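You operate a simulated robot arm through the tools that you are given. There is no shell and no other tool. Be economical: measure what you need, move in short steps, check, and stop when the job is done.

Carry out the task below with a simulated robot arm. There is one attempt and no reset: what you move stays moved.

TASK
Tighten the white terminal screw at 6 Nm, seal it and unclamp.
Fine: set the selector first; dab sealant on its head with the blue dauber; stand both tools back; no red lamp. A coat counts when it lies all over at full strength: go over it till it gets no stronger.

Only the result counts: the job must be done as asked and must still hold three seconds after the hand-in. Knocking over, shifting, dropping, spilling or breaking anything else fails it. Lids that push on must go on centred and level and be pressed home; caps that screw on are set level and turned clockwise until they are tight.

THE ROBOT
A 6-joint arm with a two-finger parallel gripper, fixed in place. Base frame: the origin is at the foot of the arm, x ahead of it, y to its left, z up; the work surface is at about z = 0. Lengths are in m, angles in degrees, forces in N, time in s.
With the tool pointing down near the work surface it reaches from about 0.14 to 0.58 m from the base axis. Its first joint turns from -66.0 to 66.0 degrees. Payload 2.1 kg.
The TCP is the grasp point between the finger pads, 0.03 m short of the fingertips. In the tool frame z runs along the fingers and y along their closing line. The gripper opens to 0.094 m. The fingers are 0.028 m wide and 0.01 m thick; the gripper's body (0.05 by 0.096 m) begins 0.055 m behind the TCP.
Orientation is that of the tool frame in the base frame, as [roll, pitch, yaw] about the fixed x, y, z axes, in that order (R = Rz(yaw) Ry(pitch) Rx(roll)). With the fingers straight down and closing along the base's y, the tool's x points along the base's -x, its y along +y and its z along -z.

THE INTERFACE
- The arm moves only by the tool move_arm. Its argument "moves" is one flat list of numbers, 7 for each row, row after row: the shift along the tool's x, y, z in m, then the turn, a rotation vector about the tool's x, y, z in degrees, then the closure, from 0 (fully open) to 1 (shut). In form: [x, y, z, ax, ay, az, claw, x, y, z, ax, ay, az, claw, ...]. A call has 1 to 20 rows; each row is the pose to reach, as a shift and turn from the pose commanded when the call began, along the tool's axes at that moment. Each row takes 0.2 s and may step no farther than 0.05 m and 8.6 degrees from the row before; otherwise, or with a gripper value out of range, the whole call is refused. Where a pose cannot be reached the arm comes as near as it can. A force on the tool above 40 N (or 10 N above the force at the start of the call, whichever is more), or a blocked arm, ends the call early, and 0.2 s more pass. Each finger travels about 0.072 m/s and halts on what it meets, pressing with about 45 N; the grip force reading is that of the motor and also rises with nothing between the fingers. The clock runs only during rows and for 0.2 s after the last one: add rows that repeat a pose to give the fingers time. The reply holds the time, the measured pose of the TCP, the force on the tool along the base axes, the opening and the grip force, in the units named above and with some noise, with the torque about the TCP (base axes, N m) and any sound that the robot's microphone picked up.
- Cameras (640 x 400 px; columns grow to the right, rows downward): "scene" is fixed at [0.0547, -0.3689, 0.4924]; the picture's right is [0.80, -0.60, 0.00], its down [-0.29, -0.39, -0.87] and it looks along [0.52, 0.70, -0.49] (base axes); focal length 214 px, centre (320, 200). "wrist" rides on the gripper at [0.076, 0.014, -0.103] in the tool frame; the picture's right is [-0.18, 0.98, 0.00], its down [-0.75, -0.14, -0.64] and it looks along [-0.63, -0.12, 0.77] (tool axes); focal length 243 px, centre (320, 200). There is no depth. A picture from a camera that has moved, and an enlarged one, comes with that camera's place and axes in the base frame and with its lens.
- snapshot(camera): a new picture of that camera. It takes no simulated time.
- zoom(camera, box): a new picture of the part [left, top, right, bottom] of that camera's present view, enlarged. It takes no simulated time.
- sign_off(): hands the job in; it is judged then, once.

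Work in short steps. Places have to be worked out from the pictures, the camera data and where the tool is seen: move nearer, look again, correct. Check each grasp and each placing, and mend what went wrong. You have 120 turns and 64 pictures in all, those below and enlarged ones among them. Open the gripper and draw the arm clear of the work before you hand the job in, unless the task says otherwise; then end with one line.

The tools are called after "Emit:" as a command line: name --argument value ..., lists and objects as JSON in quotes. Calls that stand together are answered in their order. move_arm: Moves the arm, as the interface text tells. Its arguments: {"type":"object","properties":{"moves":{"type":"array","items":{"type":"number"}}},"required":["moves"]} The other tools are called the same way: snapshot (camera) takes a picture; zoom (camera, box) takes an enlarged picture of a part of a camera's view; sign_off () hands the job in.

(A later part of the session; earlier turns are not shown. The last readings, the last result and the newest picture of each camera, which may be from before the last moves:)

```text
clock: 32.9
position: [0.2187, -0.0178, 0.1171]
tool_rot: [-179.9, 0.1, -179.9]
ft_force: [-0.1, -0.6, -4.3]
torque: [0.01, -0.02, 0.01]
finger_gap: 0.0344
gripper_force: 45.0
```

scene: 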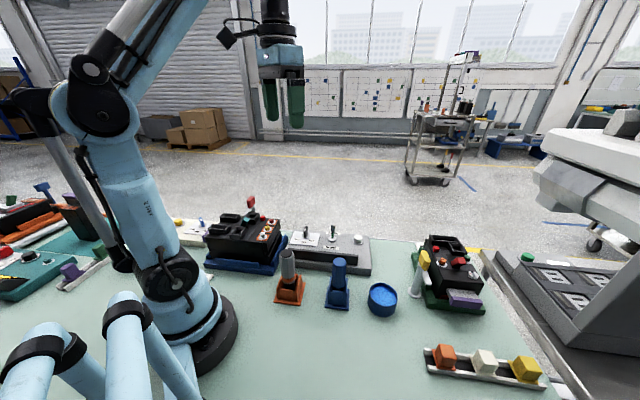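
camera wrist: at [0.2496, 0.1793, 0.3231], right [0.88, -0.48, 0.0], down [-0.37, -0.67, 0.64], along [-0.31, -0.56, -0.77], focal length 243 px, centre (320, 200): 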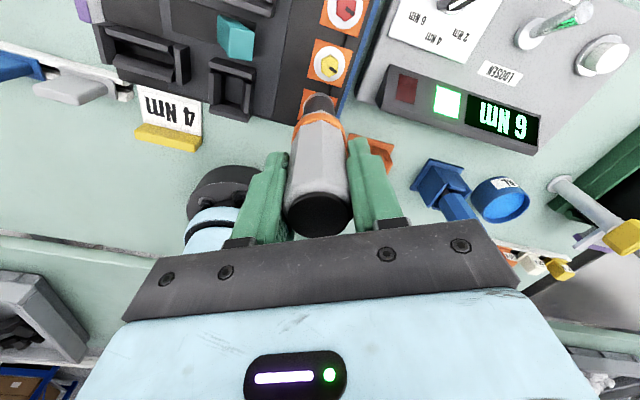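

No contact yet, so I'll go down a further 1–2 mm in tiny steps.

Emit:
move_arm --moves '[0, 0, 0.001, 0, 0, 0, 0.9, 0, 0, 0.002, 0, 0, 0, 0.9, 0, 0, 0.002, 0, 0, 0, 0.9]'

```text
clock: 33.6
position: [0.2203, -0.0177, 0.1152]
tool_rot: [179.9, 0.0, -179.9]
ft_force: [-1.3, 1.5, 3.2]
torque: [0.01, 0.11, -0.02]
finger_gap: 0.0344
gripper_force: 45.8
stopped in row 3: the force on the tool passed its limit at 43 N (the readings are from after the stop); the commanded pose is now the measured one
```

It's on the bottom. I'll open gradually and retreat up.

Emit:
move_arm --moves '[0, 0, 0, 0, 0, 0, 0.5, 0, 0, 0, 0, 0, 0, 0.3, 0, 0, 0, 0, 0, 0, 0.3, 0, 0, -0.04, 0, 0, 0, 0.3, 0, 0, -0.085, 0, 0, 0, 0.3]'

Emit:
snapshot --camera "wrist"

```text
clock: 34.8
position: [0.2205, -0.0183, 0.1989]
tool_rot: [179.9, 0.0, -179.8]
ft_force: [-0.3, 0.3, 0.2]
torque: [0.02, -0.01, 0.01]
finger_gap: 0.0657
gripper_force: 0.2
```

```text
22 pictures are left
camera wrist: at [0.1437, -0.0042, 0.303], right [0.18, 0.98, 0.0], down [0.75, -0.14, 0.64], along [0.63, -0.12, -0.77], focal length 243 px, centre (320, 200)
```

wrist: 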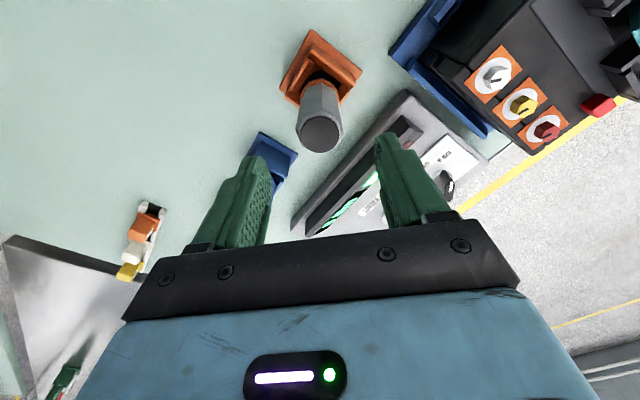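

The driver stands in its holder. Next I'll go above the blue dauber at about (0.305, −0.101).

Emit:
move_arm --moves '[-0.025, -0.02, -0.01, 0, 0, 0, 0.2, -0.05, -0.045, -0.02, 0, 0, 0, 0.2, -0.075, -0.07, -0.02, 0, 0, 0, 0.2, -0.0845, -0.083, -0.02, 0, 0, 0, 0.2, -0.0845, -0.083, -0.02, 0, 0, 0, 0.2]'

Emit:
snapshot --camera "wrist"

```text
clock: 36.0
position: [0.3046, -0.1017, 0.2195]
tool_rot: [179.9, 0.0, -180.0]
ft_force: [-0.2, -0.1, -0.6]
torque: [0.01, -0.02, 0.01]
finger_gap: 0.0753
gripper_force: 0.0
```

```text
21 pictures are left
camera wrist: at [0.2278, -0.0878, 0.3233], right [0.18, 0.98, 0.0], down [0.75, -0.14, 0.64], along [0.63, -0.12, -0.77], focal length 243 px, centre (320, 200)
```

wrist: 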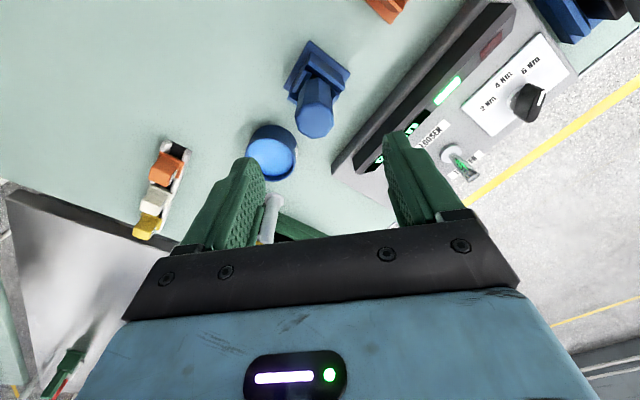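

The dauber axis is at about (0.309, −0.107). I'll correct, descend to z 0.103 and close.

Emit:
move_arm --moves '[-0.0045, -0.005, 0.03, 0, 0, 0, 0.3, -0.0045, -0.005, 0.06, 0, 0, 0, 0.3, -0.0045, -0.005, 0.06, 0, 0, 0, 0.3]'

Emit:
snapshot --camera "wrist"

```text
clock: 36.8
position: [0.3099, -0.1049, 0.1585]
tool_rot: [179.9, 0.0, -179.9]
ft_force: [-0.7, 0.3, -0.4]
torque: [0.0, -0.04, -0.01]
finger_gap: 0.0659
gripper_force: 0.0
```

```text
20 pictures are left
camera wrist: at [0.2335, -0.0912, 0.262], right [0.18, 0.98, 0.0], down [0.75, -0.14, 0.64], along [0.63, -0.12, -0.77], focal length 243 px, centre (320, 200)
```

wrist: 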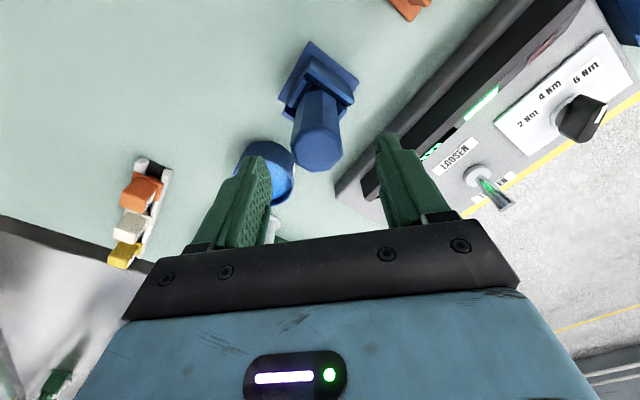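

It's centred. I'll go down and grip.

Emit:
move_arm --moves '[0, 0, 0.03, 0, 0, 0, 0.3, 0, 0, 0.056, 0, 0, 0, 0.3, 0, 0, 0.056, 0, 0, 0, 0.6, 0, 0, 0.056, 0, 0, 0, 0.9, 0, 0, 0.056, 0, 0, 0, 0.9]'

```text
clock: 38.0
position: [0.3086, -0.105, 0.1036]
tool_rot: [180.0, 0.0, -180.0]
ft_force: [-1.2, -1.7, -0.6]
torque: [-0.18, 0.09, -0.03]
finger_gap: 0.0321
gripper_force: 45.4
```

Gripped at 0.032. I'll lift 0.1 and look.

Emit:
move_arm --moves '[0, 0, -0.02, 0, 0, 0, 0.9, 0, 0, -0.05, 0, 0, 0, 0.9, 0, 0, -0.08, 0, 0, 0, 0.9, 0, 0, -0.1, 0, 0, 0, 0.9, 0, 0, -0.1, 0, 0, 0, 0.9]'

Emit:
snapshot --camera "wrist"

Emit:
zoom --camera "scene" --box '[290, 200, 430, 330]'

```text
clock: 39.2
position: [0.3102, -0.1065, 0.2047]
tool_rot: [179.8, 0.0, -179.9]
ft_force: [-0.5, -0.2, -0.3]
torque: [0.0, 0.0, 0.01]
finger_gap: 0.0321
gripper_force: 45.1
```

```text
19 pictures are left
camera wrist: at [0.2328, -0.0925, 0.3081], right [0.18, 0.98, 0.0], down [0.75, -0.14, 0.64], along [0.63, -0.12, -0.77], focal length 243 px, centre (320, 200)
```

wrist: 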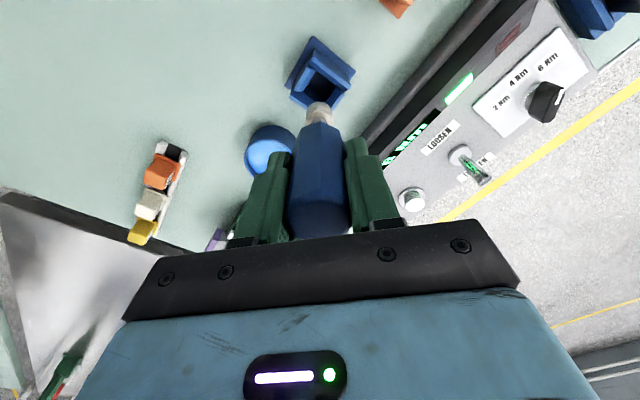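

```text
3.08 times, centred on (360, 265) of scene
camera zoom: at [0.0547, -0.3689, 0.4924], right [0.8, -0.6, 0.0], down [-0.29, -0.39, -0.87], along [0.52, 0.7, -0.49], focal length 660 px, centre (197, 0)
```

zoom: 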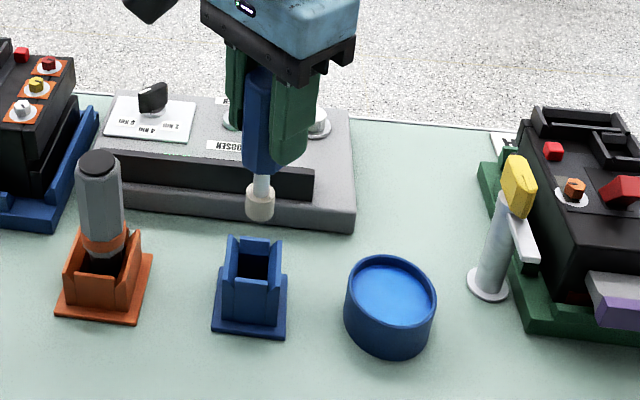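

The dauber has a pale foam tip about 0.10 below the TCP. The pot is near (0.37, −0.183), so I'll move over it and refine.

Emit:
move_arm --moves '[-0.02, -0.025, 0, 0, 0, 0, 0.9, -0.04, -0.05, 0, 0, 0, 0, 0.9, -0.06, -0.076, 0, 0, 0, 0, 0.9, -0.06, -0.076, 0.01, 0, 0, 0, 0.9]'

Emit:
zoom --camera "wrist" --box '[240, 40, 400, 180]'

Emit:
zoom --camera "scene" --box '[330, 220, 430, 330]'

```text
clock: 40.2
position: [0.3681, -0.182, 0.1939]
tool_rot: [179.9, 0.0, -179.9]
ft_force: [-0.8, 0.4, -0.6]
torque: [0.0, -0.01, -0.03]
finger_gap: 0.0324
gripper_force: 44.9
```

```text
2.86 times, centred on (320, 110) of wrist
camera zoom: at [0.2922, -0.1674, 0.297], right [0.18, 0.98, 0.0], down [0.75, -0.14, 0.64], along [0.63, -0.12, -0.77], focal length 693 px, centre (320, 457)
```

zoom: 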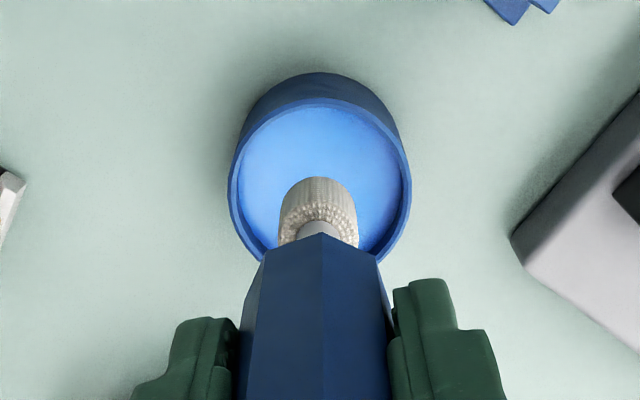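

```text
3.64 times, centred on (380, 275) of scene
camera zoom: at [0.0547, -0.3689, 0.4924], right [0.8, -0.6, 0.0], down [-0.29, -0.39, -0.87], along [0.52, 0.7, -0.49], focal length 780 px, centre (102, -73)
```

zoom: 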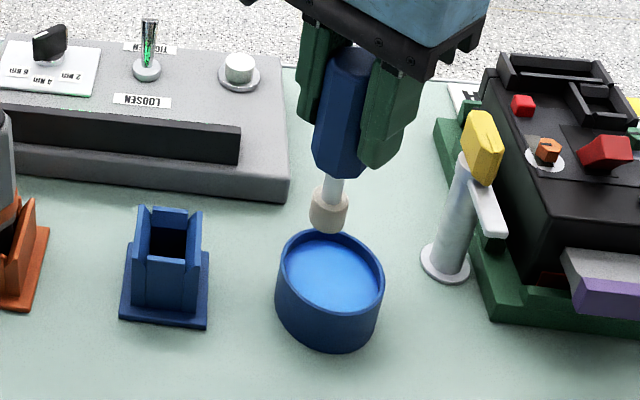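

The rim centre is at about (0.375, −0.184). I'll shift the tip over the centre and lower toward the surface.

Emit:
move_arm --moves '[-0.007, -0.002, 0.01, 0, 0, 0, 0.9, -0.007, -0.002, 0.025, 0, 0, 0, 0.9, -0.007, -0.002, 0.04, 0, 0, 0, 0.9, -0.007, -0.002, 0.04, 0, 0, 0, 0.9]'

Emit:
zoom --camera "scene" --box '[350, 240, 410, 330]'

```text
clock: 41.2
position: [0.3759, -0.183, 0.1539]
tool_rot: [179.9, 0.0, -179.9]
ft_force: [0.1, 0.5, -1.0]
torque: [-0.02, 0.0, 0.0]
finger_gap: 0.0321
gripper_force: 45.2
```

```text
4.44 times, centred on (380, 285) of scene
camera zoom: at [0.0547, -0.3689, 0.4924], right [0.8, -0.6, 0.0], down [-0.29, -0.39, -0.87], along [0.52, 0.7, -0.49], focal length 953 px, centre (53, -178)
```

zoom: 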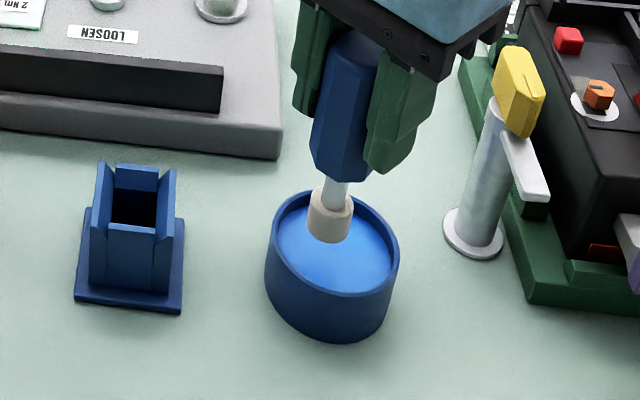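

The tip is inside the rim and just above the surface. I'll dip slowly.

Emit:
move_arm --moves '[0, 0, 0.004, 0, 0, 0, 0.9, 0, 0, 0.008, 0, 0, 0, 0.9, 0, 0, 0.012, 0, 0, 0, 0.9, 0, 0, 0.016, 0, 0, 0, 0.9, 0, 0, 0.016, 0, 0, 0, 0.9]'

Emit:
zoom --camera "scene" --box '[350, 240, 410, 330]'

```text
clock: 42.4
position: [0.3757, -0.1837, 0.1376]
tool_rot: [179.9, 0.1, -179.9]
ft_force: [-0.3, 0.4, -1.4]
torque: [0.02, -0.01, 0.0]
finger_gap: 0.0318
gripper_force: 44.7
```

```text
4.44 times, centred on (380, 285) of scene
camera zoom: at [0.0547, -0.3689, 0.4924], right [0.8, -0.6, 0.0], down [-0.29, -0.39, -0.87], along [0.52, 0.7, -0.49], focal length 953 px, centre (53, -178)
```

zoom: 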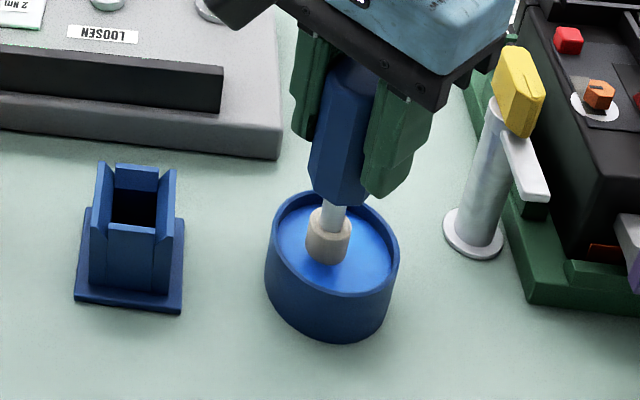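

The foam is still fully visible, so the surface is lower. I'll continue down.

Emit:
move_arm --moves '[0, 0, 0.003, 0, 0, 0, 0.9, 0, 0, 0.006, 0, 0, 0, 0.9, 0, 0, 0.009, 0, 0, 0, 0.9, 0, 0, 0.012, 0, 0, 0, 0.9, 0, 0, 0.012, 0, 0, 0, 0.9]'

Emit:
zoom --camera "scene" --box '[350, 240, 410, 330]'

```text
clock: 43.6
position: [0.3758, -0.1834, 0.1262]
tool_rot: [179.9, 0.0, -179.9]
ft_force: [-1.9, 1.1, 37.7]
torque: [0.29, 0.23, -0.04]
finger_gap: 0.032
gripper_force: 45.0
```

```text
4.44 times, centred on (380, 285) of scene
camera zoom: at [0.0546, -0.3688, 0.4925], right [0.8, -0.6, 0.0], down [-0.29, -0.39, -0.87], along [0.52, 0.7, -0.49], focal length 953 px, centre (53, -178)
```

zoom: 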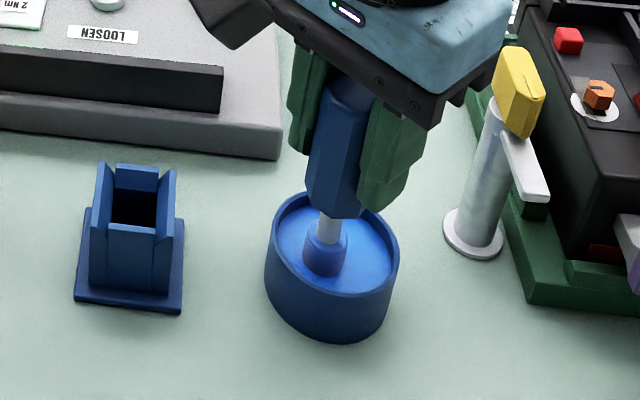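

The tip has turned blue, so it's loaded. I'll lift straight up and carry it over to the white screw.

Emit:
move_arm --moves '[0, 0, -0.02, 0, 0, 0, 0.9, 0, 0, -0.06, 0, 0, 0, 0.9, 0, 0, -0.1, 0, 0, 0, 0.9, 0, 0, -0.14, 0, 0, 0, 0.9, 0.02, 0.037, -0.145, 0, 0, 0, 0.9, 0.041, 0.074, -0.145, 0, 0, 0, 0.9, 0.062, 0.111, -0.145, 0, 0, 0, 0.9, 0.082, 0.148, -0.145, 0, 0, 0, 0.9, 0.103, 0.185, -0.145, 0, 0, 0, 0.9, 0.123, 0.222, -0.145, 0, 0, 0, 0.9, 0.144, 0.259, -0.145, 0, 0, 0, 0.9, 0.164, 0.293, -0.145, 0, 0, 0, 0.9, 0.164, 0.293, -0.125, 0, 0, 0, 0.9, 0.164, 0.293, -0.125, 0, 0, 0, 0.9]'

Emit:
zoom --camera "scene" --box '[230, 190, 280, 250]'

Emit:
zoom --camera "wrist" --box '[270, 60, 370, 160]'

```text
clock: 46.6
position: [0.2098, 0.1069, 0.2526]
tool_rot: [179.8, 0.0, -179.8]
ft_force: [0.0, -0.2, -1.4]
torque: [-0.01, 0.0, -0.01]
finger_gap: 0.0316
gripper_force: 45.9
```

```text
6.67 times, centred on (255, 220) of scene
camera zoom: at [0.0547, -0.3688, 0.4924], right [0.8, -0.6, 0.0], down [-0.29, -0.39, -0.87], along [0.52, 0.7, -0.49], focal length 1430 px, centre (753, 67)
```

zoom: 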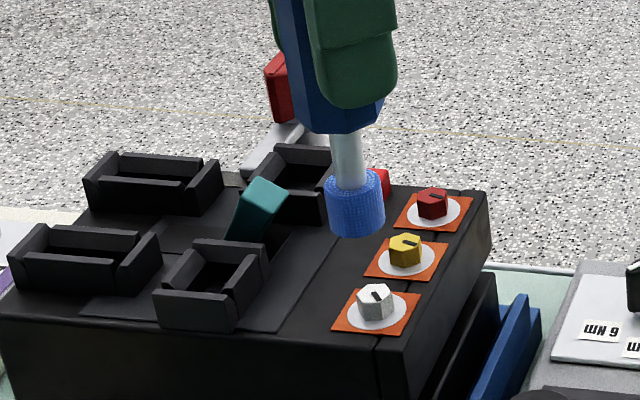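

```text
4.00 times, centred on (320, 110) of wrist
camera zoom: at [0.1333, 0.1213, 0.3563], right [0.18, 0.98, 0.0], down [0.75, -0.14, 0.64], along [0.63, -0.12, -0.77], focal length 970 px, centre (320, 560)
```

zoom: 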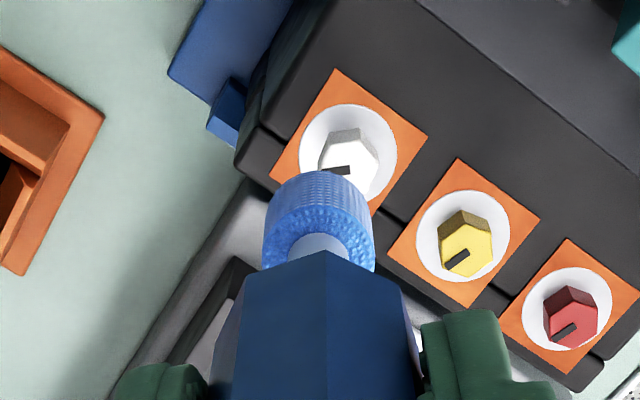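

The tip needs to go roughly +2 mm in x and +5 mm in y. I'll shift, lower to just above the head, and check once more.

Emit:
move_arm --moves '[-0.002, 0.005, 0.01, 0, 0, 0, 0.9, -0.002, 0.005, 0.02, 0, 0, 0, 0.9, -0.002, 0.005, 0.03, 0, 0, 0, 0.9, -0.002, 0.005, 0.03, 0, 0, 0, 0.9]'

Emit:
zoom --camera "scene" --box '[240, 200, 280, 250]'

```text
clock: 47.6
position: [0.2122, 0.1137, 0.2208]
tool_rot: [180.0, 0.0, -180.0]
ft_force: [-0.5, -0.1, -0.1]
torque: [0.0, -0.01, 0.02]
finger_gap: 0.0318
gripper_force: 44.3
```

```text
8.00 times, centred on (260, 225) of scene
camera zoom: at [0.0547, -0.3689, 0.4924], right [0.8, -0.6, 0.0], down [-0.29, -0.39, -0.87], along [0.52, 0.7, -0.49], focal length 1716 px, centre (800, 0)
```

zoom: 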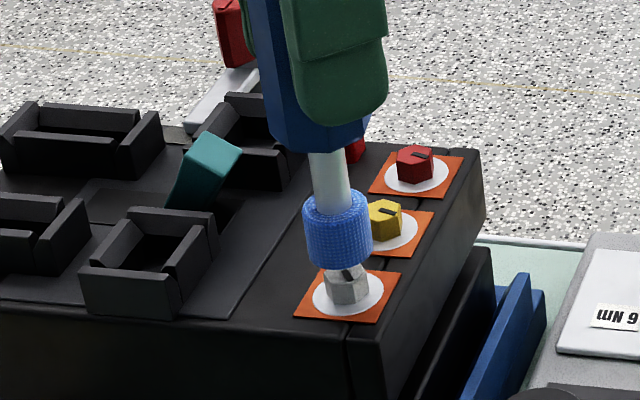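

The foam is almost over the head. I'll trim 1 mm and press down gently.

Emit:
move_arm --moves '[-0.001, -0.001, 0.002, 0, 0, 0, 0.9, -0.001, -0.001, 0.004, 0, 0, 0, 0.9, -0.001, -0.001, 0.006, 0, 0, 0, 0.9, -0.001, -0.001, 0.008, 0, 0, 0, 0.9]'

```text
clock: 48.6
position: [0.2141, 0.1127, 0.2127]
tool_rot: [179.9, 0.0, -179.9]
ft_force: [0.4, 0.2, -0.3]
torque: [0.01, 0.0, -0.01]
finger_gap: 0.0317
gripper_force: 44.9
```

Emit:
move_arm --moves '[0, 0, 0.0015, 0, 0, 0, 0.9, 0, 0, 0.003, 0, 0, 0, 0.9, 0, 0, 0.0045, 0, 0, 0, 0.9, 0, 0, 0.006, 0, 0, 0, 0.9]'

```text
clock: 49.6
position: [0.2148, 0.1127, 0.209]
tool_rot: [-179.9, -0.1, -179.9]
ft_force: [-2.6, -5.2, 17.5]
torque: [-0.49, 0.32, 0.03]
finger_gap: 0.0317
gripper_force: 44.5
```

Contact at about 17 N. I'll ease off slightly and sweep a few millimetres around over the head, then lift and look.

Emit:
move_arm --moves '[0, 0, -0.0005, 0, 0, 0, 0.9, 0.003, 0, -0.0005, 0, 0, 0, 0.9, 0.002, 0.002, -0.0005, 0, 0, 0, 0.9, 0, 0.003, -0.0005, 0, 0, 0, 0.9, -0.002, 0.002, -0.0005, 0, 0, 0, 0.9, -0.003, 0, -0.0005, 0, 0, 0, 0.9, -0.002, -0.002, -0.0005, 0, 0, 0, 0.9, 0, -0.003, -0.0005, 0, 0, 0, 0.9, 0.002, -0.002, -0.0005, 0, 0, 0, 0.9, 0.003, 0, -0.0005, 0, 0, 0, 0.9, 0, 0, -0.0005, 0, 0, 0, 0.9, 0, 0, -0.01, 0, 0, 0, 0.9, 0, 0, -0.045, 0, 0, 0, 0.9, 0, 0, -0.06, 0, 0, 0, 0.9, 0, -0.01, -0.06, 0, 0, 0, 0.9]'

Emit:
zoom --camera "wrist" --box '[280, 40, 400, 160]'

```text
clock: 52.8
position: [0.2132, 0.104, 0.2697]
tool_rot: [179.8, 0.0, -180.0]
ft_force: [-0.5, 0.5, -0.7]
torque: [-0.01, -0.02, 0.01]
finger_gap: 0.0309
gripper_force: 44.4
```

```text
3.33 times, centred on (340, 100) of wrist
camera zoom: at [0.1378, 0.1178, 0.3723], right [0.18, 0.98, 0.0], down [0.75, -0.14, 0.64], along [0.63, -0.12, -0.77], focal length 809 px, centre (253, 533)
```

zoom: 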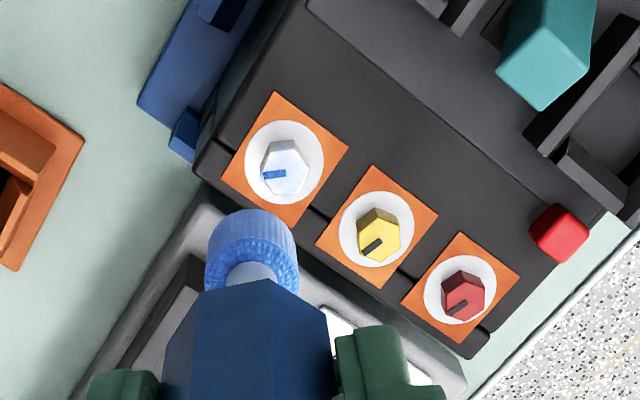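

The head is only faintly blue so far, so it needs more passes. I'll go back down and sweep repeatedly.

Emit:
move_arm --moves '[0.0015, 0.01, 0.035, 0, 0, 0, 0.9, 0.0015, 0.01, 0.055, 0, 0, 0, 0.9, 0.0015, 0.01, 0.0598, 0, 0, 0, 0.9, 0.0045, 0.01, 0.0598, 0, 0, 0, 0.9, 0.0035, 0.012, 0.0598, 0, 0, 0, 0.9, 0.0015, 0.013, 0.0598, 0, 0, 0, 0.9, -0.0005, 0.012, 0.0598, 0, 0, 0, 0.9, -0.0015, 0.01, 0.0598, 0, 0, 0, 0.9, -0.0005, 0.008, 0.0598, 0, 0, 0, 0.9, 0.0015, 0.007, 0.0598, 0, 0, 0, 0.9, 0.0035, 0.008, 0.0598, 0, 0, 0, 0.9, 0.0015, 0.01, 0.0598, 0, 0, 0, 0.9, 0.0015, 0.01, 0.055, 0, 0, 0, 0.9, 0.0015, 0.01, 0.0598, 0, 0, 0, 0.9, 0.0045, 0.01, 0.0598, 0, 0, 0, 0.9, 0.0015, 0.013, 0.0598, 0, 0, 0, 0.9, -0.0015, 0.01, 0.0598, 0, 0, 0, 0.9, 0.0015, 0.007, 0.0598, 0, 0, 0, 0.9, 0.0015, 0.01, 0.0598, 0, 0, 0, 0.9, 0.0015, 0.01, 0.055, 0, 0, 0, 0.9]'

```text
clock: 57.0
position: [0.212, 0.1129, 0.2115]
tool_rot: [179.9, 0.0, -179.9]
ft_force: [-0.2, 0.0, -0.6]
torque: [-0.04, -0.01, 0.01]
finger_gap: 0.0308
gripper_force: 44.8
```

Another set of passes, with slightly more pressure, ending in contact so I can read the force.

Emit:
move_arm --moves '[0, 0, 0.005, 0, 0, 0, 0.9, 0, 0, 0.0055, 0, 0, 0, 0.9, 0.003, 0, 0.0055, 0, 0, 0, 0.9, 0, 0.003, 0.0055, 0, 0, 0, 0.9, -0.003, 0, 0.0055, 0, 0, 0, 0.9, 0, -0.003, 0.0055, 0, 0, 0, 0.9, 0, 0, 0.0055, 0, 0, 0, 0.9, 0, 0, 0.0055, 0, 0, 0, 0.9]'

```text
clock: 58.8
position: [0.2127, 0.1127, 0.2071]
tool_rot: [-179.9, 0.1, -179.9]
ft_force: [3.6, -6.6, 18.6]
torque: [-0.57, -0.33, -0.02]
finger_gap: 0.0307
gripper_force: 44.8
```

Good contact at about 18 N. I'll do more sweeps at this level, then lift and look.

Emit:
move_arm --moves '[0.003, 0, 0, 0, 0, 0, 0.9, 0.002, 0.002, 0, 0, 0, 0, 0.9, 0, 0.003, 0, 0, 0, 0, 0.9, -0.002, 0.002, 0, 0, 0, 0, 0.9, -0.003, 0, 0, 0, 0, 0, 0.9, -0.002, -0.002, 0, 0, 0, 0, 0.9, 0, -0.003, 0, 0, 0, 0, 0.9, 0.002, -0.002, 0, 0, 0, 0, 0.9, 0.003, 0, 0, 0, 0, 0, 0.9, 0, 0.003, 0, 0, 0, 0, 0.9, -0.003, 0, 0, 0, 0, 0, 0.9, 0, -0.003, 0, 0, 0, 0, 0.9, 0, 0, 0, 0, 0, 0, 0.9, 0, 0, -0.01, 0, 0, 0, 0.9, 0, 0, -0.045, 0, 0, 0, 0.9, 0, -0.01, -0.06, 0, 0, 0, 0.9, 0, -0.01, -0.06, 0, 0, 0, 0.9]'

Emit:
zoom --camera "wrist" --box '[280, 40, 400, 160]'

```text
clock: 62.4
position: [0.2122, 0.1005, 0.2701]
tool_rot: [179.9, 0.1, -179.9]
ft_force: [-0.3, -0.5, -0.3]
torque: [0.01, -0.03, 0.0]
finger_gap: 0.0308
gripper_force: 45.3
```

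```text
3.33 times, centred on (340, 100) of wrist
camera zoom: at [0.1361, 0.1152, 0.373], right [0.18, 0.98, 0.0], down [0.75, -0.14, 0.64], along [0.63, -0.12, -0.77], focal length 809 px, centre (253, 533)
```

zoom: 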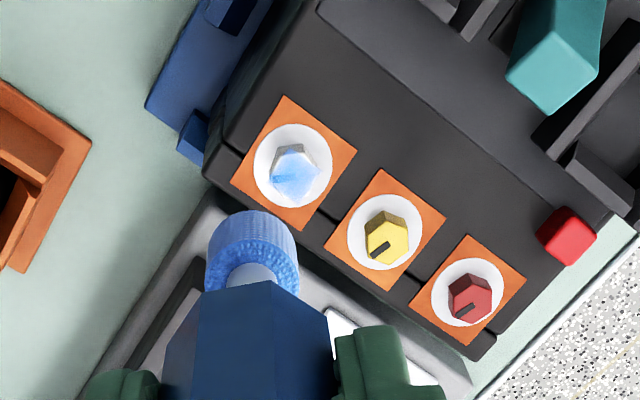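

It's bluer but paler on the −x/+y side. I'll shift the dab centre that way and do more passes.

Emit:
move_arm --moves '[0.003, 0.013, 0.035, 0, 0, 0, 0.9, 0.003, 0.013, 0.055, 0, 0, 0, 0.9, 0.003, 0.013, 0.0595, 0, 0, 0, 0.9, 0.003, 0.013, 0.0603, 0, 0, 0, 0.9, 0.006, 0.013, 0.0603, 0, 0, 0, 0.9, 0.005, 0.015, 0.0603, 0, 0, 0, 0.9, 0.003, 0.016, 0.0603, 0, 0, 0, 0.9, 0.001, 0.015, 0.0603, 0, 0, 0, 0.9, 0, 0.013, 0.0603, 0, 0, 0, 0.9, 0.001, 0.011, 0.0603, 0, 0, 0, 0.9, 0.003, 0.01, 0.0603, 0, 0, 0, 0.9, 0.005, 0.011, 0.0603, 0, 0, 0, 0.9, 0.006, 0.013, 0.0603, 0, 0, 0, 0.9, 0.005, 0.015, 0.0603, 0, 0, 0, 0.9, 0.003, 0.016, 0.0603, 0, 0, 0, 0.9, 0.001, 0.015, 0.0603, 0, 0, 0, 0.9, 0, 0.013, 0.0603, 0, 0, 0, 0.9, 0.001, 0.011, 0.0603, 0, 0, 0, 0.9, 0.003, 0.01, 0.0603, 0, 0, 0, 0.9, 0.003, 0.013, 0.0603, 0, 0, 0, 0.9]'

Emit:
move_arm --moves '[0.003, 0, 0, 0, 0, 0, 0.9, 0.002, 0.002, 0, 0, 0, 0, 0.9, 0, 0.003, 0, 0, 0, 0, 0.9, -0.002, 0.002, 0, 0, 0, 0, 0.9, -0.003, 0, 0, 0, 0, 0, 0.9, -0.002, -0.002, 0, 0, 0, 0, 0.9, 0, -0.003, 0, 0, 0, 0, 0.9, 0.002, -0.002, 0, 0, 0, 0, 0.9, 0.003, 0, 0, 0, 0, 0, 0.9, 0.002, 0.002, 0, 0, 0, 0, 0.9, 0, 0.003, 0, 0, 0, 0, 0.9, -0.002, 0.002, 0, 0, 0, 0, 0.9, -0.003, 0, 0, 0, 0, 0, 0.9, -0.002, -0.002, 0, 0, 0, 0, 0.9, 0, -0.003, 0, 0, 0, 0, 0.9, 0, 0, 0, 0, 0, 0, 0.9]'

```text
clock: 66.6
position: [0.2103, 0.1151, 0.2066]
tool_rot: [-179.9, 0.0, -179.9]
ft_force: [1.5, -5.5, 15.7]
torque: [-0.53, -0.2, -0.04]
finger_gap: 0.0305
gripper_force: 45.1
```

```text
clock: 70.0
position: [0.2098, 0.1151, 0.2072]
tool_rot: [-179.9, -0.1, -180.0]
ft_force: [1.0, -6.1, 15.6]
torque: [-0.53, -0.2, 0.0]
finger_gap: 0.0306
gripper_force: 45.3
```

Contact stayed good throughout. I'll do one more round, then lift and look.

Emit:
move_arm --moves '[0.003, 0, 0, 0, 0, 0, 0.9, 0.002, 0.002, 0, 0, 0, 0, 0.9, 0, 0.003, 0, 0, 0, 0, 0.9, -0.002, 0.002, 0, 0, 0, 0, 0.9, -0.003, 0, 0, 0, 0, 0, 0.9, -0.002, -0.002, 0, 0, 0, 0, 0.9, 0, -0.003, 0, 0, 0, 0, 0.9, 0.002, -0.002, 0, 0, 0, 0, 0.9, 0.003, 0, 0, 0, 0, 0, 0.9, 0, 0.003, 0, 0, 0, 0, 0.9, -0.003, 0, 0, 0, 0, 0, 0.9, 0, -0.003, 0, 0, 0, 0, 0.9, 0, 0, 0, 0, 0, 0, 0.9, 0, 0, -0.01, 0, 0, 0, 0.9, 0, 0, -0.045, 0, 0, 0, 0.9, 0, -0.013, -0.06, 0, 0, 0, 0.9, 0, -0.013, -0.06, 0, 0, 0, 0.9]'

Emit:
zoom --camera "wrist" --box '[300, 50, 380, 130]'

```text
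clock: 73.6
position: [0.2086, 0.1015, 0.2673]
tool_rot: [179.8, 0.0, -179.9]
ft_force: [-0.4, -0.6, -1.0]
torque: [0.02, 0.01, 0.0]
finger_gap: 0.0306
gripper_force: 45.1
```

```text
5.00 times, centred on (340, 90) of wrist
camera zoom: at [0.1333, 0.1157, 0.3711], right [0.18, 0.98, 0.0], down [0.75, -0.14, 0.64], along [0.63, -0.12, -0.77], focal length 1213 px, centre (220, 750)
```

zoom: 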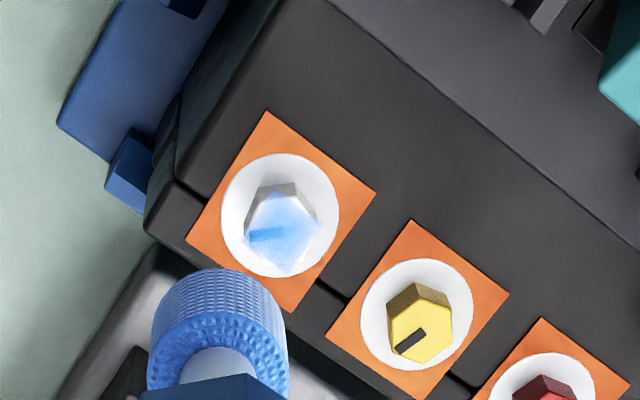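

The middle is blue but the rim of the head is still pale, so the footprint is narrower than the head. I'll sweep a wider circle of about 6 mm.

Emit:
move_arm --moves '[0, 0.013, 0.035, 0, 0, 0, 0.9, 0, 0.013, 0.055, 0, 0, 0, 0.9, 0, 0.013, 0.0603, 0, 0, 0, 0.9, 0.006, 0.013, 0.0603, 0, 0, 0, 0.9, 0.0055, 0.0155, 0.0603, 0, 0, 0, 0.9, 0.0042, 0.0172, 0.0603, 0, 0, 0, 0.9, 0.0023, 0.0185, 0.0603, 0, 0, 0, 0.9, 0, 0.019, 0.0603, 0, 0, 0, 0.9, -0.0023, 0.0185, 0.0603, 0, 0, 0, 0.9, -0.0042, 0.0172, 0.0603, 0, 0, 0, 0.9, -0.0055, 0.0153, 0.0603, 0, 0, 0, 0.9, -0.006, 0.013, 0.0603, 0, 0, 0, 0.9, -0.0055, 0.0107, 0.0603, 0, 0, 0, 0.9, -0.0042, 0.0088, 0.0603, 0, 0, 0, 0.9, -0.0023, 0.0075, 0.0603, 0, 0, 0, 0.9, 0, 0.007, 0.0603, 0, 0, 0, 0.9, 0.0023, 0.0075, 0.0603, 0, 0, 0, 0.9, 0.0042, 0.0088, 0.0603, 0, 0, 0, 0.9, 0.0055, 0.0107, 0.0603, 0, 0, 0, 0.9, 0, 0.013, 0.0603, 0, 0, 0, 0.9]'

Emit:
move_arm --moves '[0.006, 0, 0, 0, 0, 0, 0.9, 0.0055, 0.0025, 0, 0, 0, 0, 0.9, 0.0042, 0.0042, 0, 0, 0, 0, 0.9, 0.0023, 0.0055, 0, 0, 0, 0, 0.9, 0, 0.006, 0, 0, 0, 0, 0.9, -0.0023, 0.0055, 0, 0, 0, 0, 0.9, -0.0042, 0.0042, 0, 0, 0, 0, 0.9, -0.0055, 0.0023, 0, 0, 0, 0, 0.9, -0.006, 0, 0, 0, 0, 0, 0.9, -0.0055, -0.0023, 0, 0, 0, 0, 0.9, -0.0042, -0.0042, 0, 0, 0, 0, 0.9, -0.0023, -0.0055, 0, 0, 0, 0, 0.9, 0, -0.006, 0, 0, 0, 0, 0.9, 0.0023, -0.0055, 0, 0, 0, 0, 0.9, 0.0042, -0.0042, 0, 0, 0, 0, 0.9, 0.0055, -0.0023, 0, 0, 0, 0, 0.9, 0, 0, 0, 0, 0, 0, 0.9]'

Emit:
move_arm --moves '[0.003, 0, 0, 0, 0, 0, 0.9, 0.0021, 0.0021, 0, 0, 0, 0, 0.9, 0, 0.003, 0, 0, 0, 0, 0.9, -0.0021, 0.0021, 0, 0, 0, 0, 0.9, -0.003, 0, 0, 0, 0, 0, 0.9, -0.0021, -0.0021, 0, 0, 0, 0, 0.9, 0, -0.003, 0, 0, 0, 0, 0.9, 0.0021, -0.0021, 0, 0, 0, 0, 0.9, 0, 0, 0, 0, 0, 0, 0.9, 0, 0, -0.01, 0, 0, 0, 0.9, 0, 0, -0.045, 0, 0, 0, 0.9, 0, -0.013, -0.06, 0, 0, 0, 0.9, 0, -0.013, -0.06, 0, 0, 0, 0.9]'

Emit:
zoom --camera "wrist" --box '[300, 50, 380, 130]'

```text
clock: 77.8
position: [0.2101, 0.1163, 0.2066]
tool_rot: [180.0, -0.1, -179.7]
ft_force: [-5.5, -1.9, 17.9]
torque: [-0.24, 0.47, -0.04]
finger_gap: 0.0308
gripper_force: 44.5
```

```text
clock: 81.4
position: [0.2074, 0.1165, 0.2074]
tool_rot: [179.8, -0.2, -179.9]
ft_force: [-5.7, -1.0, 15.9]
torque: [-0.21, 0.46, -0.04]
finger_gap: 0.0306
gripper_force: 45.4
```

```text
clock: 84.2
position: [0.2108, 0.1027, 0.2667]
tool_rot: [179.9, 0.0, -179.9]
ft_force: [0.2, 0.5, -0.4]
torque: [0.0, -0.01, -0.02]
finger_gap: 0.0307
gripper_force: 45.5
```

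```text
5.00 times, centred on (340, 90) of wrist
camera zoom: at [0.1343, 0.1159, 0.37], right [0.18, 0.98, 0.0], down [0.75, -0.14, 0.64], along [0.63, -0.12, -0.77], focal length 1213 px, centre (220, 750)
```

zoom: 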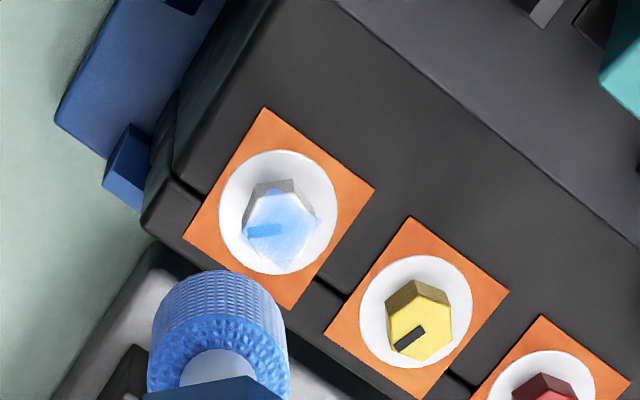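

Coverage is better but the colour is still light. I'll reload the dauber at the pot at (0.3758, −0.1834) and go over it again.

Emit:
move_arm --moves '[-0.021, -0.036, 0, 0, 0, 0, 0.9, -0.042, -0.072, 0, 0, 0, 0, 0.9, -0.063, -0.108, 0, 0, 0, 0, 0.9, -0.083, -0.143, 0, 0, 0, 0, 0.9, -0.104, -0.179, 0, 0, 0, 0, 0.9, -0.125, -0.215, 0, 0, 0, 0, 0.9, -0.146, -0.251, 0, 0, 0, 0, 0.9, -0.165, -0.286, 0, 0, 0, 0, 0.9, -0.165, -0.286, 0.04, 0, 0, 0, 0.9, -0.165, -0.286, 0.08, 0, 0, 0, 0.9, -0.165, -0.286, 0.08, 0, 0, 0, 0.9]'

```text
clock: 86.6
position: [0.3756, -0.1824, 0.1868]
tool_rot: [179.9, -0.1, -179.9]
ft_force: [0.3, -0.3, -0.3]
torque: [0.0, -0.02, 0.02]
finger_gap: 0.0308
gripper_force: 44.9
```

Position matches the first dip. I'll lower to the sealant.

Emit:
move_arm --moves '[0, 0, 0.03, 0, 0, 0, 0.9, 0, 0, 0.052, 0, 0, 0, 0.9, 0, 0, 0.056, 0, 0, 0, 0.9, 0, 0, 0.059, 0, 0, 0, 0.9, 0, 0, 0.061, 0, 0, 0, 0.9, 0, 0, 0.0625, 0, 0, 0, 0.9, 0, 0, 0.0635, 0, 0, 0, 0.9]'

```text
clock: 88.3
position: [0.3753, -0.1825, 0.1253]
tool_rot: [179.9, 0.0, -179.9]
ft_force: [0.3, 0.5, 12.4]
torque: [0.06, -0.02, -0.01]
finger_gap: 0.0309
gripper_force: 45.4
stopped in row 7: the force on the tool passed its limit at 43 N (the readings are from after the stop); the commanded pose is now the measured one
```

It's dipped. I'll return above the screw.

Emit:
move_arm --moves '[0, 0, -0.02, 0, 0, 0, 0.9, 0, 0, -0.06, 0, 0, 0, 0.9, 0, 0, -0.1, 0, 0, 0, 0.9, 0, 0, -0.142, 0, 0, 0, 0.9, 0.02, 0.037, -0.142, 0, 0, 0, 0.9, 0.041, 0.074, -0.142, 0, 0, 0, 0.9, 0.062, 0.111, -0.142, 0, 0, 0, 0.9, 0.082, 0.148, -0.142, 0, 0, 0, 0.9, 0.103, 0.185, -0.142, 0, 0, 0, 0.9, 0.123, 0.222, -0.142, 0, 0, 0, 0.9, 0.144, 0.26, -0.142, 0, 0, 0, 0.9, 0.1638, 0.297, -0.142, 0, 0, 0, 0.9, 0.1638, 0.297, -0.11, 0, 0, 0, 0.9, 0.1638, 0.297, -0.09, 0, 0, 0, 0.9, 0.1638, 0.297, -0.09, 0, 0, 0, 0.9]'

```text
clock: 91.5
position: [0.213, 0.1146, 0.2139]
tool_rot: [179.9, -0.1, -179.8]
ft_force: [0.1, -0.9, -0.8]
torque: [-0.05, -0.03, 0.01]
finger_gap: 0.0307
gripper_force: 44.8
```

Now above the head. I'll go down and sweep wide and narrow circles again, in three passes.

Emit:
move_arm --moves '[0.001, 0, 0.005, 0, 0, 0, 0.9, 0.001, 0, 0.0075, 0, 0, 0, 0.9, 0.001, 0, 0.0082, 0, 0, 0, 0.9, 0.001, 0, 0.0082, 0, 0, 0, 0.9]'

Emit:
move_arm --moves '[0.006, 0, 0, 0, 0, 0, 0.9, 0.0055, 0.0025, 0, 0, 0, 0, 0.9, 0.0042, 0.0042, 0, 0, 0, 0, 0.9, 0.0023, 0.0055, 0, 0, 0, 0, 0.9, 0, 0.006, 0, 0, 0, 0, 0.9, -0.0023, 0.0055, 0, 0, 0, 0, 0.9, -0.0042, 0.0042, 0, 0, 0, 0, 0.9, -0.0055, 0.0023, 0, 0, 0, 0, 0.9, -0.006, 0, 0, 0, 0, 0, 0.9, -0.0055, -0.0023, 0, 0, 0, 0, 0.9, -0.0042, -0.0042, 0, 0, 0, 0, 0.9, -0.0023, -0.0055, 0, 0, 0, 0, 0.9, 0, -0.006, 0, 0, 0, 0, 0.9, 0.0023, -0.0055, 0, 0, 0, 0, 0.9, 0.0042, -0.0042, 0, 0, 0, 0, 0.9, 0.0055, -0.0023, 0, 0, 0, 0, 0.9, 0, 0, 0, 0, 0, 0, 0.9]'

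Emit:
move_arm --moves '[0.004, 0, 0, 0, 0, 0, 0.9, 0.0028, 0.0028, 0, 0, 0, 0, 0.9, 0, 0.004, 0, 0, 0, 0, 0.9, -0.0028, 0.0028, 0, 0, 0, 0, 0.9, -0.004, 0, 0, 0, 0, 0, 0.9, -0.0028, -0.0028, 0, 0, 0, 0, 0.9, 0, -0.004, 0, 0, 0, 0, 0.9, 0.0028, -0.0028, 0, 0, 0, 0, 0.9, 0.004, 0, 0, 0, 0, 0, 0.9, 0.0028, 0.0028, 0, 0, 0, 0, 0.9, 0, 0.004, 0, 0, 0, 0, 0.9, -0.0028, 0.0028, 0, 0, 0, 0, 0.9, -0.004, 0, 0, 0, 0, 0, 0.9, -0.0028, -0.0028, 0, 0, 0, 0, 0.9, 0, -0.004, 0, 0, 0, 0, 0.9, 0.0028, -0.0028, 0, 0, 0, 0, 0.9, 0, 0, 0, 0, 0, 0, 0.9]'

Emit:
move_arm --moves '[0.006, 0, 0, 0, 0, 0, 0.9, 0.0042, 0.0042, 0, 0, 0, 0, 0.9, 0, 0.006, 0, 0, 0, 0, 0.9, -0.0042, 0.0042, 0, 0, 0, 0, 0.9, -0.006, 0, 0, 0, 0, 0, 0.9, -0.0042, -0.0042, 0, 0, 0, 0, 0.9, 0, -0.006, 0, 0, 0, 0, 0.9, 0.0042, -0.0042, 0, 0, 0, 0, 0.9, 0, 0, 0, 0, 0, 0, 0.9, 0, 0, -0.01, 0, 0, 0, 0.9, 0, 0, -0.045, 0, 0, 0, 0.9, 0, -0.013, -0.06, 0, 0, 0, 0.9, 0, -0.013, -0.06, 0, 0, 0, 0.9]'

Emit:
zoom --camera "wrist" --box '[300, 50, 380, 130]'

```text
clock: 92.5
position: [0.211, 0.1136, 0.2077]
tool_rot: [180.0, 0.0, -179.9]
ft_force: [3.5, -0.9, 12.4]
torque: [-0.07, -0.32, 0.0]
finger_gap: 0.0307
gripper_force: 45.3
```

```text
clock: 96.1
position: [0.2102, 0.1148, 0.2061]
tool_rot: [179.9, -0.2, -179.8]
ft_force: [-4.8, -1.2, 14.1]
torque: [-0.09, 0.42, 0.01]
finger_gap: 0.0307
gripper_force: 45.4
```

```text
clock: 99.7
position: [0.2097, 0.1136, 0.2072]
tool_rot: [180.0, -0.2, -179.9]
ft_force: [-2.0, -3.0, 9.7]
torque: [-0.3, 0.18, 0.03]
finger_gap: 0.0308
gripper_force: 44.7
```

```text
clock: 102.5
position: [0.2101, 0.0996, 0.2693]
tool_rot: [179.8, 0.1, -179.8]
ft_force: [0.2, 0.3, -0.5]
torque: [0.0, -0.03, -0.04]
finger_gap: 0.031
gripper_force: 44.9
```

```text
5.00 times, centred on (340, 90) of wrist
camera zoom: at [0.135, 0.1156, 0.3719], right [0.18, 0.98, 0.0], down [0.75, -0.14, 0.64], along [0.63, -0.12, -0.77], focal length 1213 px, centre (220, 750)
```

zoom: 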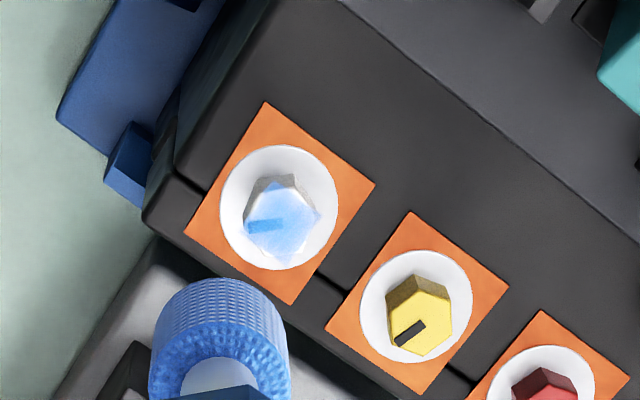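

The coat now looks even over the whole top, with the centre no stronger than before. For certainty I'll make two more full rounds.

Emit:
move_arm --moves '[0, 0.014, 0.035, 0, 0, 0, 0.9, 0, 0.014, 0.055, 0, 0, 0, 0.9, 0, 0.014, 0.06, 0, 0, 0, 0.9, 0, 0.014, 0.0605, 0, 0, 0, 0.9]'

Emit:
move_arm --moves '[0.006, 0, 0, 0, 0, 0, 0.9, 0.0055, 0.0025, 0, 0, 0, 0, 0.9, 0.0042, 0.0042, 0, 0, 0, 0, 0.9, 0.0023, 0.0055, 0, 0, 0, 0, 0.9, 0, 0.006, 0, 0, 0, 0, 0.9, -0.0023, 0.0055, 0, 0, 0, 0, 0.9, -0.0042, 0.0042, 0, 0, 0, 0, 0.9, -0.0055, 0.0023, 0, 0, 0, 0, 0.9, -0.006, 0, 0, 0, 0, 0, 0.9, -0.0055, -0.0023, 0, 0, 0, 0, 0.9, -0.0042, -0.0042, 0, 0, 0, 0, 0.9, -0.0023, -0.0055, 0, 0, 0, 0, 0.9, 0, -0.006, 0, 0, 0, 0, 0.9, 0.0023, -0.0055, 0, 0, 0, 0, 0.9, 0.0042, -0.0042, 0, 0, 0, 0, 0.9, 0.0055, -0.0023, 0, 0, 0, 0, 0.9, 0, 0, 0, 0, 0, 0, 0.9]'

Emit:
move_arm --moves '[0.003, 0, 0, 0, 0, 0, 0.9, 0.0021, 0.0021, 0, 0, 0, 0, 0.9, 0, 0.003, 0, 0, 0, 0, 0.9, -0.0021, 0.0021, 0, 0, 0, 0, 0.9, -0.003, 0, 0, 0, 0, 0, 0.9, -0.0021, -0.0021, 0, 0, 0, 0, 0.9, 0, -0.003, 0, 0, 0, 0, 0.9, 0.0021, -0.0021, 0, 0, 0, 0, 0.9, 0.006, 0, 0, 0, 0, 0, 0.9, 0.0042, 0.0042, 0, 0, 0, 0, 0.9, 0, 0.006, 0, 0, 0, 0, 0.9, -0.0042, 0.0042, 0, 0, 0, 0, 0.9, -0.006, 0, 0, 0, 0, 0, 0.9, -0.0042, -0.0042, 0, 0, 0, 0, 0.9, 0, -0.006, 0, 0, 0, 0, 0.9, 0, 0, 0, 0, 0, 0, 0.9, 0, 0, -0.01, 0, 0, 0, 0.9, 0, 0, -0.045, 0, 0, 0, 0.9, 0, -0.013, -0.06, 0, 0, 0, 0.9, 0, -0.013, -0.06, 0, 0, 0, 0.9]'

Emit:
zoom --camera "wrist" --box '[300, 50, 380, 130]'

```text
clock: 103.5
position: [0.2116, 0.1152, 0.2057]
tool_rot: [179.8, 0.0, -180.0]
ft_force: [1.9, 0.5, 15.4]
torque: [0.06, -0.2, -0.02]
finger_gap: 0.031
gripper_force: 45.3
```

```text
clock: 107.1
position: [0.2087, 0.1142, 0.2064]
tool_rot: [179.9, -0.1, 180.0]
ft_force: [-4.9, -1.3, 14.1]
torque: [-0.11, 0.4, -0.01]
finger_gap: 0.031
gripper_force: 44.8
```

```text
clock: 111.3
position: [0.21, 0.1036, 0.2667]
tool_rot: [179.9, -0.1, -179.9]
ft_force: [-0.3, 0.8, -0.4]
torque: [0.0, -0.01, -0.02]
finger_gap: 0.0307
gripper_force: 45.5
```

```text
5.00 times, centred on (340, 90) of wrist
camera zoom: at [0.1343, 0.1174, 0.3696], right [0.18, 0.98, 0.0], down [0.75, -0.14, 0.64], along [0.63, -0.12, -0.77], focal length 1213 px, centre (220, 750)
```

zoom: 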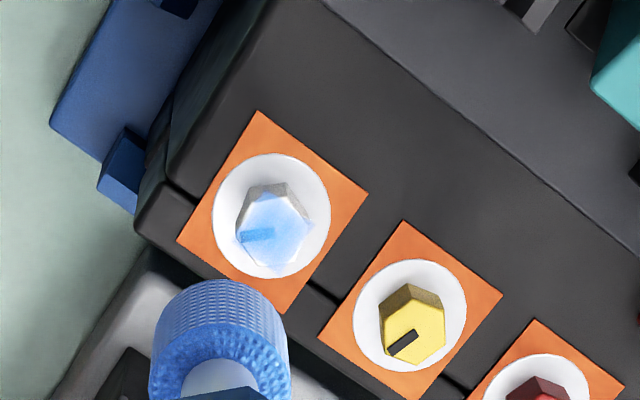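

It looks the same strength as before, so it's saturated in the middle. I'll give the lower-left rim (+x, −y) and the opposite rim one last extra pass.

Emit:
move_arm --moves '[0, 0.011, 0.035, 0, 0, 0, 0.9, 0, 0.011, 0.055, 0, 0, 0, 0.9, 0, 0.011, 0.06, 0, 0, 0, 0.9, 0, 0.011, 0.0605, 0, 0, 0, 0.9]'

Emit:
move_arm --moves '[-0.003, -0.002, 0, 0, 0, 0, 0.9, -0.007, -0.002, 0, 0, 0, 0, 0.9, -0.006, -0.005, 0, 0, 0, 0, 0.9, -0.003, -0.006, 0, 0, 0, 0, 0.9, 0, -0.005, 0, 0, 0, 0, 0.9, 0.001, -0.002, 0, 0, 0, 0, 0.9, 0, 0.001, 0, 0, 0, 0, 0.9, -0.003, 0.002, 0, 0, 0, 0, 0.9, -0.006, 0.001, 0, 0, 0, 0, 0.9, -0.007, -0.002, 0, 0, 0, 0, 0.9, -0.003, -0.006, 0, 0, 0, 0, 0.9, 0.002, -0.003, 0, 0, 0, 0, 0.9, 0.004, 0.001, 0, 0, 0, 0, 0.9, 0.005, 0.005, 0, 0, 0, 0, 0.9, 0.002, 0.007, 0, 0, 0, 0, 0.9, 0, 0.003, 0, 0, 0, 0, 0.9, 0, 0, 0, 0, 0, 0, 0.9]'

Emit:
move_arm --moves '[0.004, 0, 0, 0, 0, 0, 0.9, 0.0028, 0.0028, 0, 0, 0, 0, 0.9, 0, 0.004, 0, 0, 0, 0, 0.9, -0.0028, 0.0028, 0, 0, 0, 0, 0.9, -0.004, 0, 0, 0, 0, 0, 0.9, -0.0028, -0.0028, 0, 0, 0, 0, 0.9, 0, -0.004, 0, 0, 0, 0, 0.9, 0.0028, -0.0028, 0, 0, 0, 0, 0.9, 0, 0, 0, 0, 0, 0, 0.9, 0, 0, -0.01, 0, 0, 0, 0.9, 0, 0, -0.045, 0, 0, 0, 0.9, 0, 0, -0.06, 0, 0, 0, 0.9]'

```text
clock: 112.3
position: [0.21, 0.1139, 0.2065]
tool_rot: [179.8, -0.2, -180.0]
ft_force: [-3.5, 4.4, 14.9]
torque: [0.39, 0.29, -0.01]
finger_gap: 0.0309
gripper_force: 44.3
```

```text
clock: 115.9
position: [0.2095, 0.1134, 0.2038]
tool_rot: [179.8, 0.0, -179.9]
ft_force: [-0.1, 5.6, 15.8]
torque: [0.53, -0.05, 0.01]
finger_gap: 0.0307
gripper_force: 44.2
```

```text
clock: 118.5
position: [0.2115, 0.1121, 0.2673]
tool_rot: [179.9, 0.0, -179.9]
ft_force: [1.0, -0.8, -1.0]
torque: [0.02, 0.03, 0.01]
finger_gap: 0.0309
gripper_force: 44.7
```

Coating is finished. I'll carry the dauber back above its holder at (0.309, −0.1055).

Emit:
move_arm --moves '[-0.0165, -0.036, 0, 0, 0, 0, 0.9, -0.033, -0.072, 0, 0, 0, 0, 0.9, -0.049, -0.109, 0, 0, 0, 0, 0.9, -0.0655, -0.145, 0, 0, 0, 0, 0.9, -0.082, -0.181, 0, 0, 0, 0, 0.9, -0.098, -0.2176, 0, 0, 0, 0, 0.9, -0.098, -0.2176, 0.04, 0, 0, 0, 0.9, -0.098, -0.2176, 0.08, 0, 0, 0, 0.9, -0.098, -0.2176, 0.1, 0, 0, 0, 0.9, -0.098, -0.2176, 0.1, 0, 0, 0, 0.9]'

Emit:
zoom --camera "wrist" --box '[260, 30, 380, 150]'

```text
clock: 120.7
position: [0.3096, -0.1034, 0.1656]
tool_rot: [179.9, 0.0, -180.0]
ft_force: [0.2, -0.3, -1.2]
torque: [0.01, 0.0, 0.02]
finger_gap: 0.0311
gripper_force: 45.3
```

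```text
3.33 times, centred on (320, 90) of wrist
camera zoom: at [0.2325, -0.09, 0.2687], right [0.18, 0.98, 0.0], down [0.75, -0.14, 0.64], along [0.63, -0.12, -0.77], focal length 809 px, centre (320, 567)
```

zoom: 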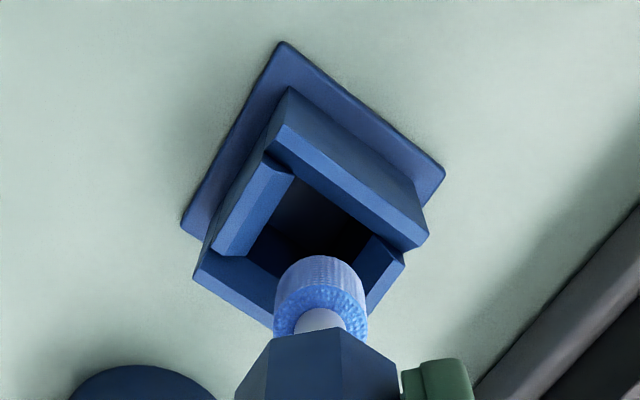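

The holder floor comes out at about (0.308, −0.105), matching the pick-up pose. I'll nudge y −1.5 mm and lower with force watch.

Emit:
move_arm --moves '[0.0007, -0.0018, 0.01, 0, 0, 0, 0.9, 0.0007, -0.0018, 0.025, 0, 0, 0, 0.9, 0.0007, -0.0018, 0.04, 0, 0, 0, 0.9, 0.0007, -0.0018, 0.052, 0, 0, 0, 0.9, 0.0007, -0.0018, 0.058, 0, 0, 0, 0.9, 0.0007, -0.0018, 0.06, 0, 0, 0, 0.9, 0.0007, -0.0018, 0.06, 0, 0, 0, 0.9]'

```text
clock: 122.3
position: [0.3072, -0.1057, 0.104]
tool_rot: [179.9, -0.2, -179.9]
ft_force: [-15.6, -2.6, 0.5]
torque: [-0.15, 1.15, 0.01]
finger_gap: 0.0307
gripper_force: 44.8
```

There's a −16 N side load in x against a wall. I'll shift −x by 2 mm to relieve it and see.

Emit:
move_arm --moves '[0.001, 0, 0, 0, 0, 0, 0.9, 0.002, 0, 0, 0, 0, 0, 0.9, 0.002, 0, 0, 0, 0, 0, 0.9]'

```text
clock: 123.1
position: [0.3064, -0.106, 0.1039]
tool_rot: [179.9, 0.1, -179.9]
ft_force: [-6.4, -2.2, -3.4]
torque: [-0.19, 0.5, -0.01]
finger_gap: 0.0308
gripper_force: 44.7
```

The load is falling, so I'll shift 1.2 mm more and lower in small steps until it bottoms.

Emit:
move_arm --moves '[0.0012, 0.0005, 0, 0, 0, 0, 0.9, 0.0012, 0.0005, 0.0015, 0, 0, 0, 0.9, 0.0012, 0.0005, 0.003, 0, 0, 0, 0.9, 0.0012, 0.0005, 0.004, 0, 0, 0, 0.9]'

```text
clock: 124.1
position: [0.3057, -0.1052, 0.1009]
tool_rot: [179.9, 0.0, -179.9]
ft_force: [0.5, -0.5, -1.3]
torque: [0.0, -0.02, 0.01]
finger_gap: 0.0307
gripper_force: 45.2
```

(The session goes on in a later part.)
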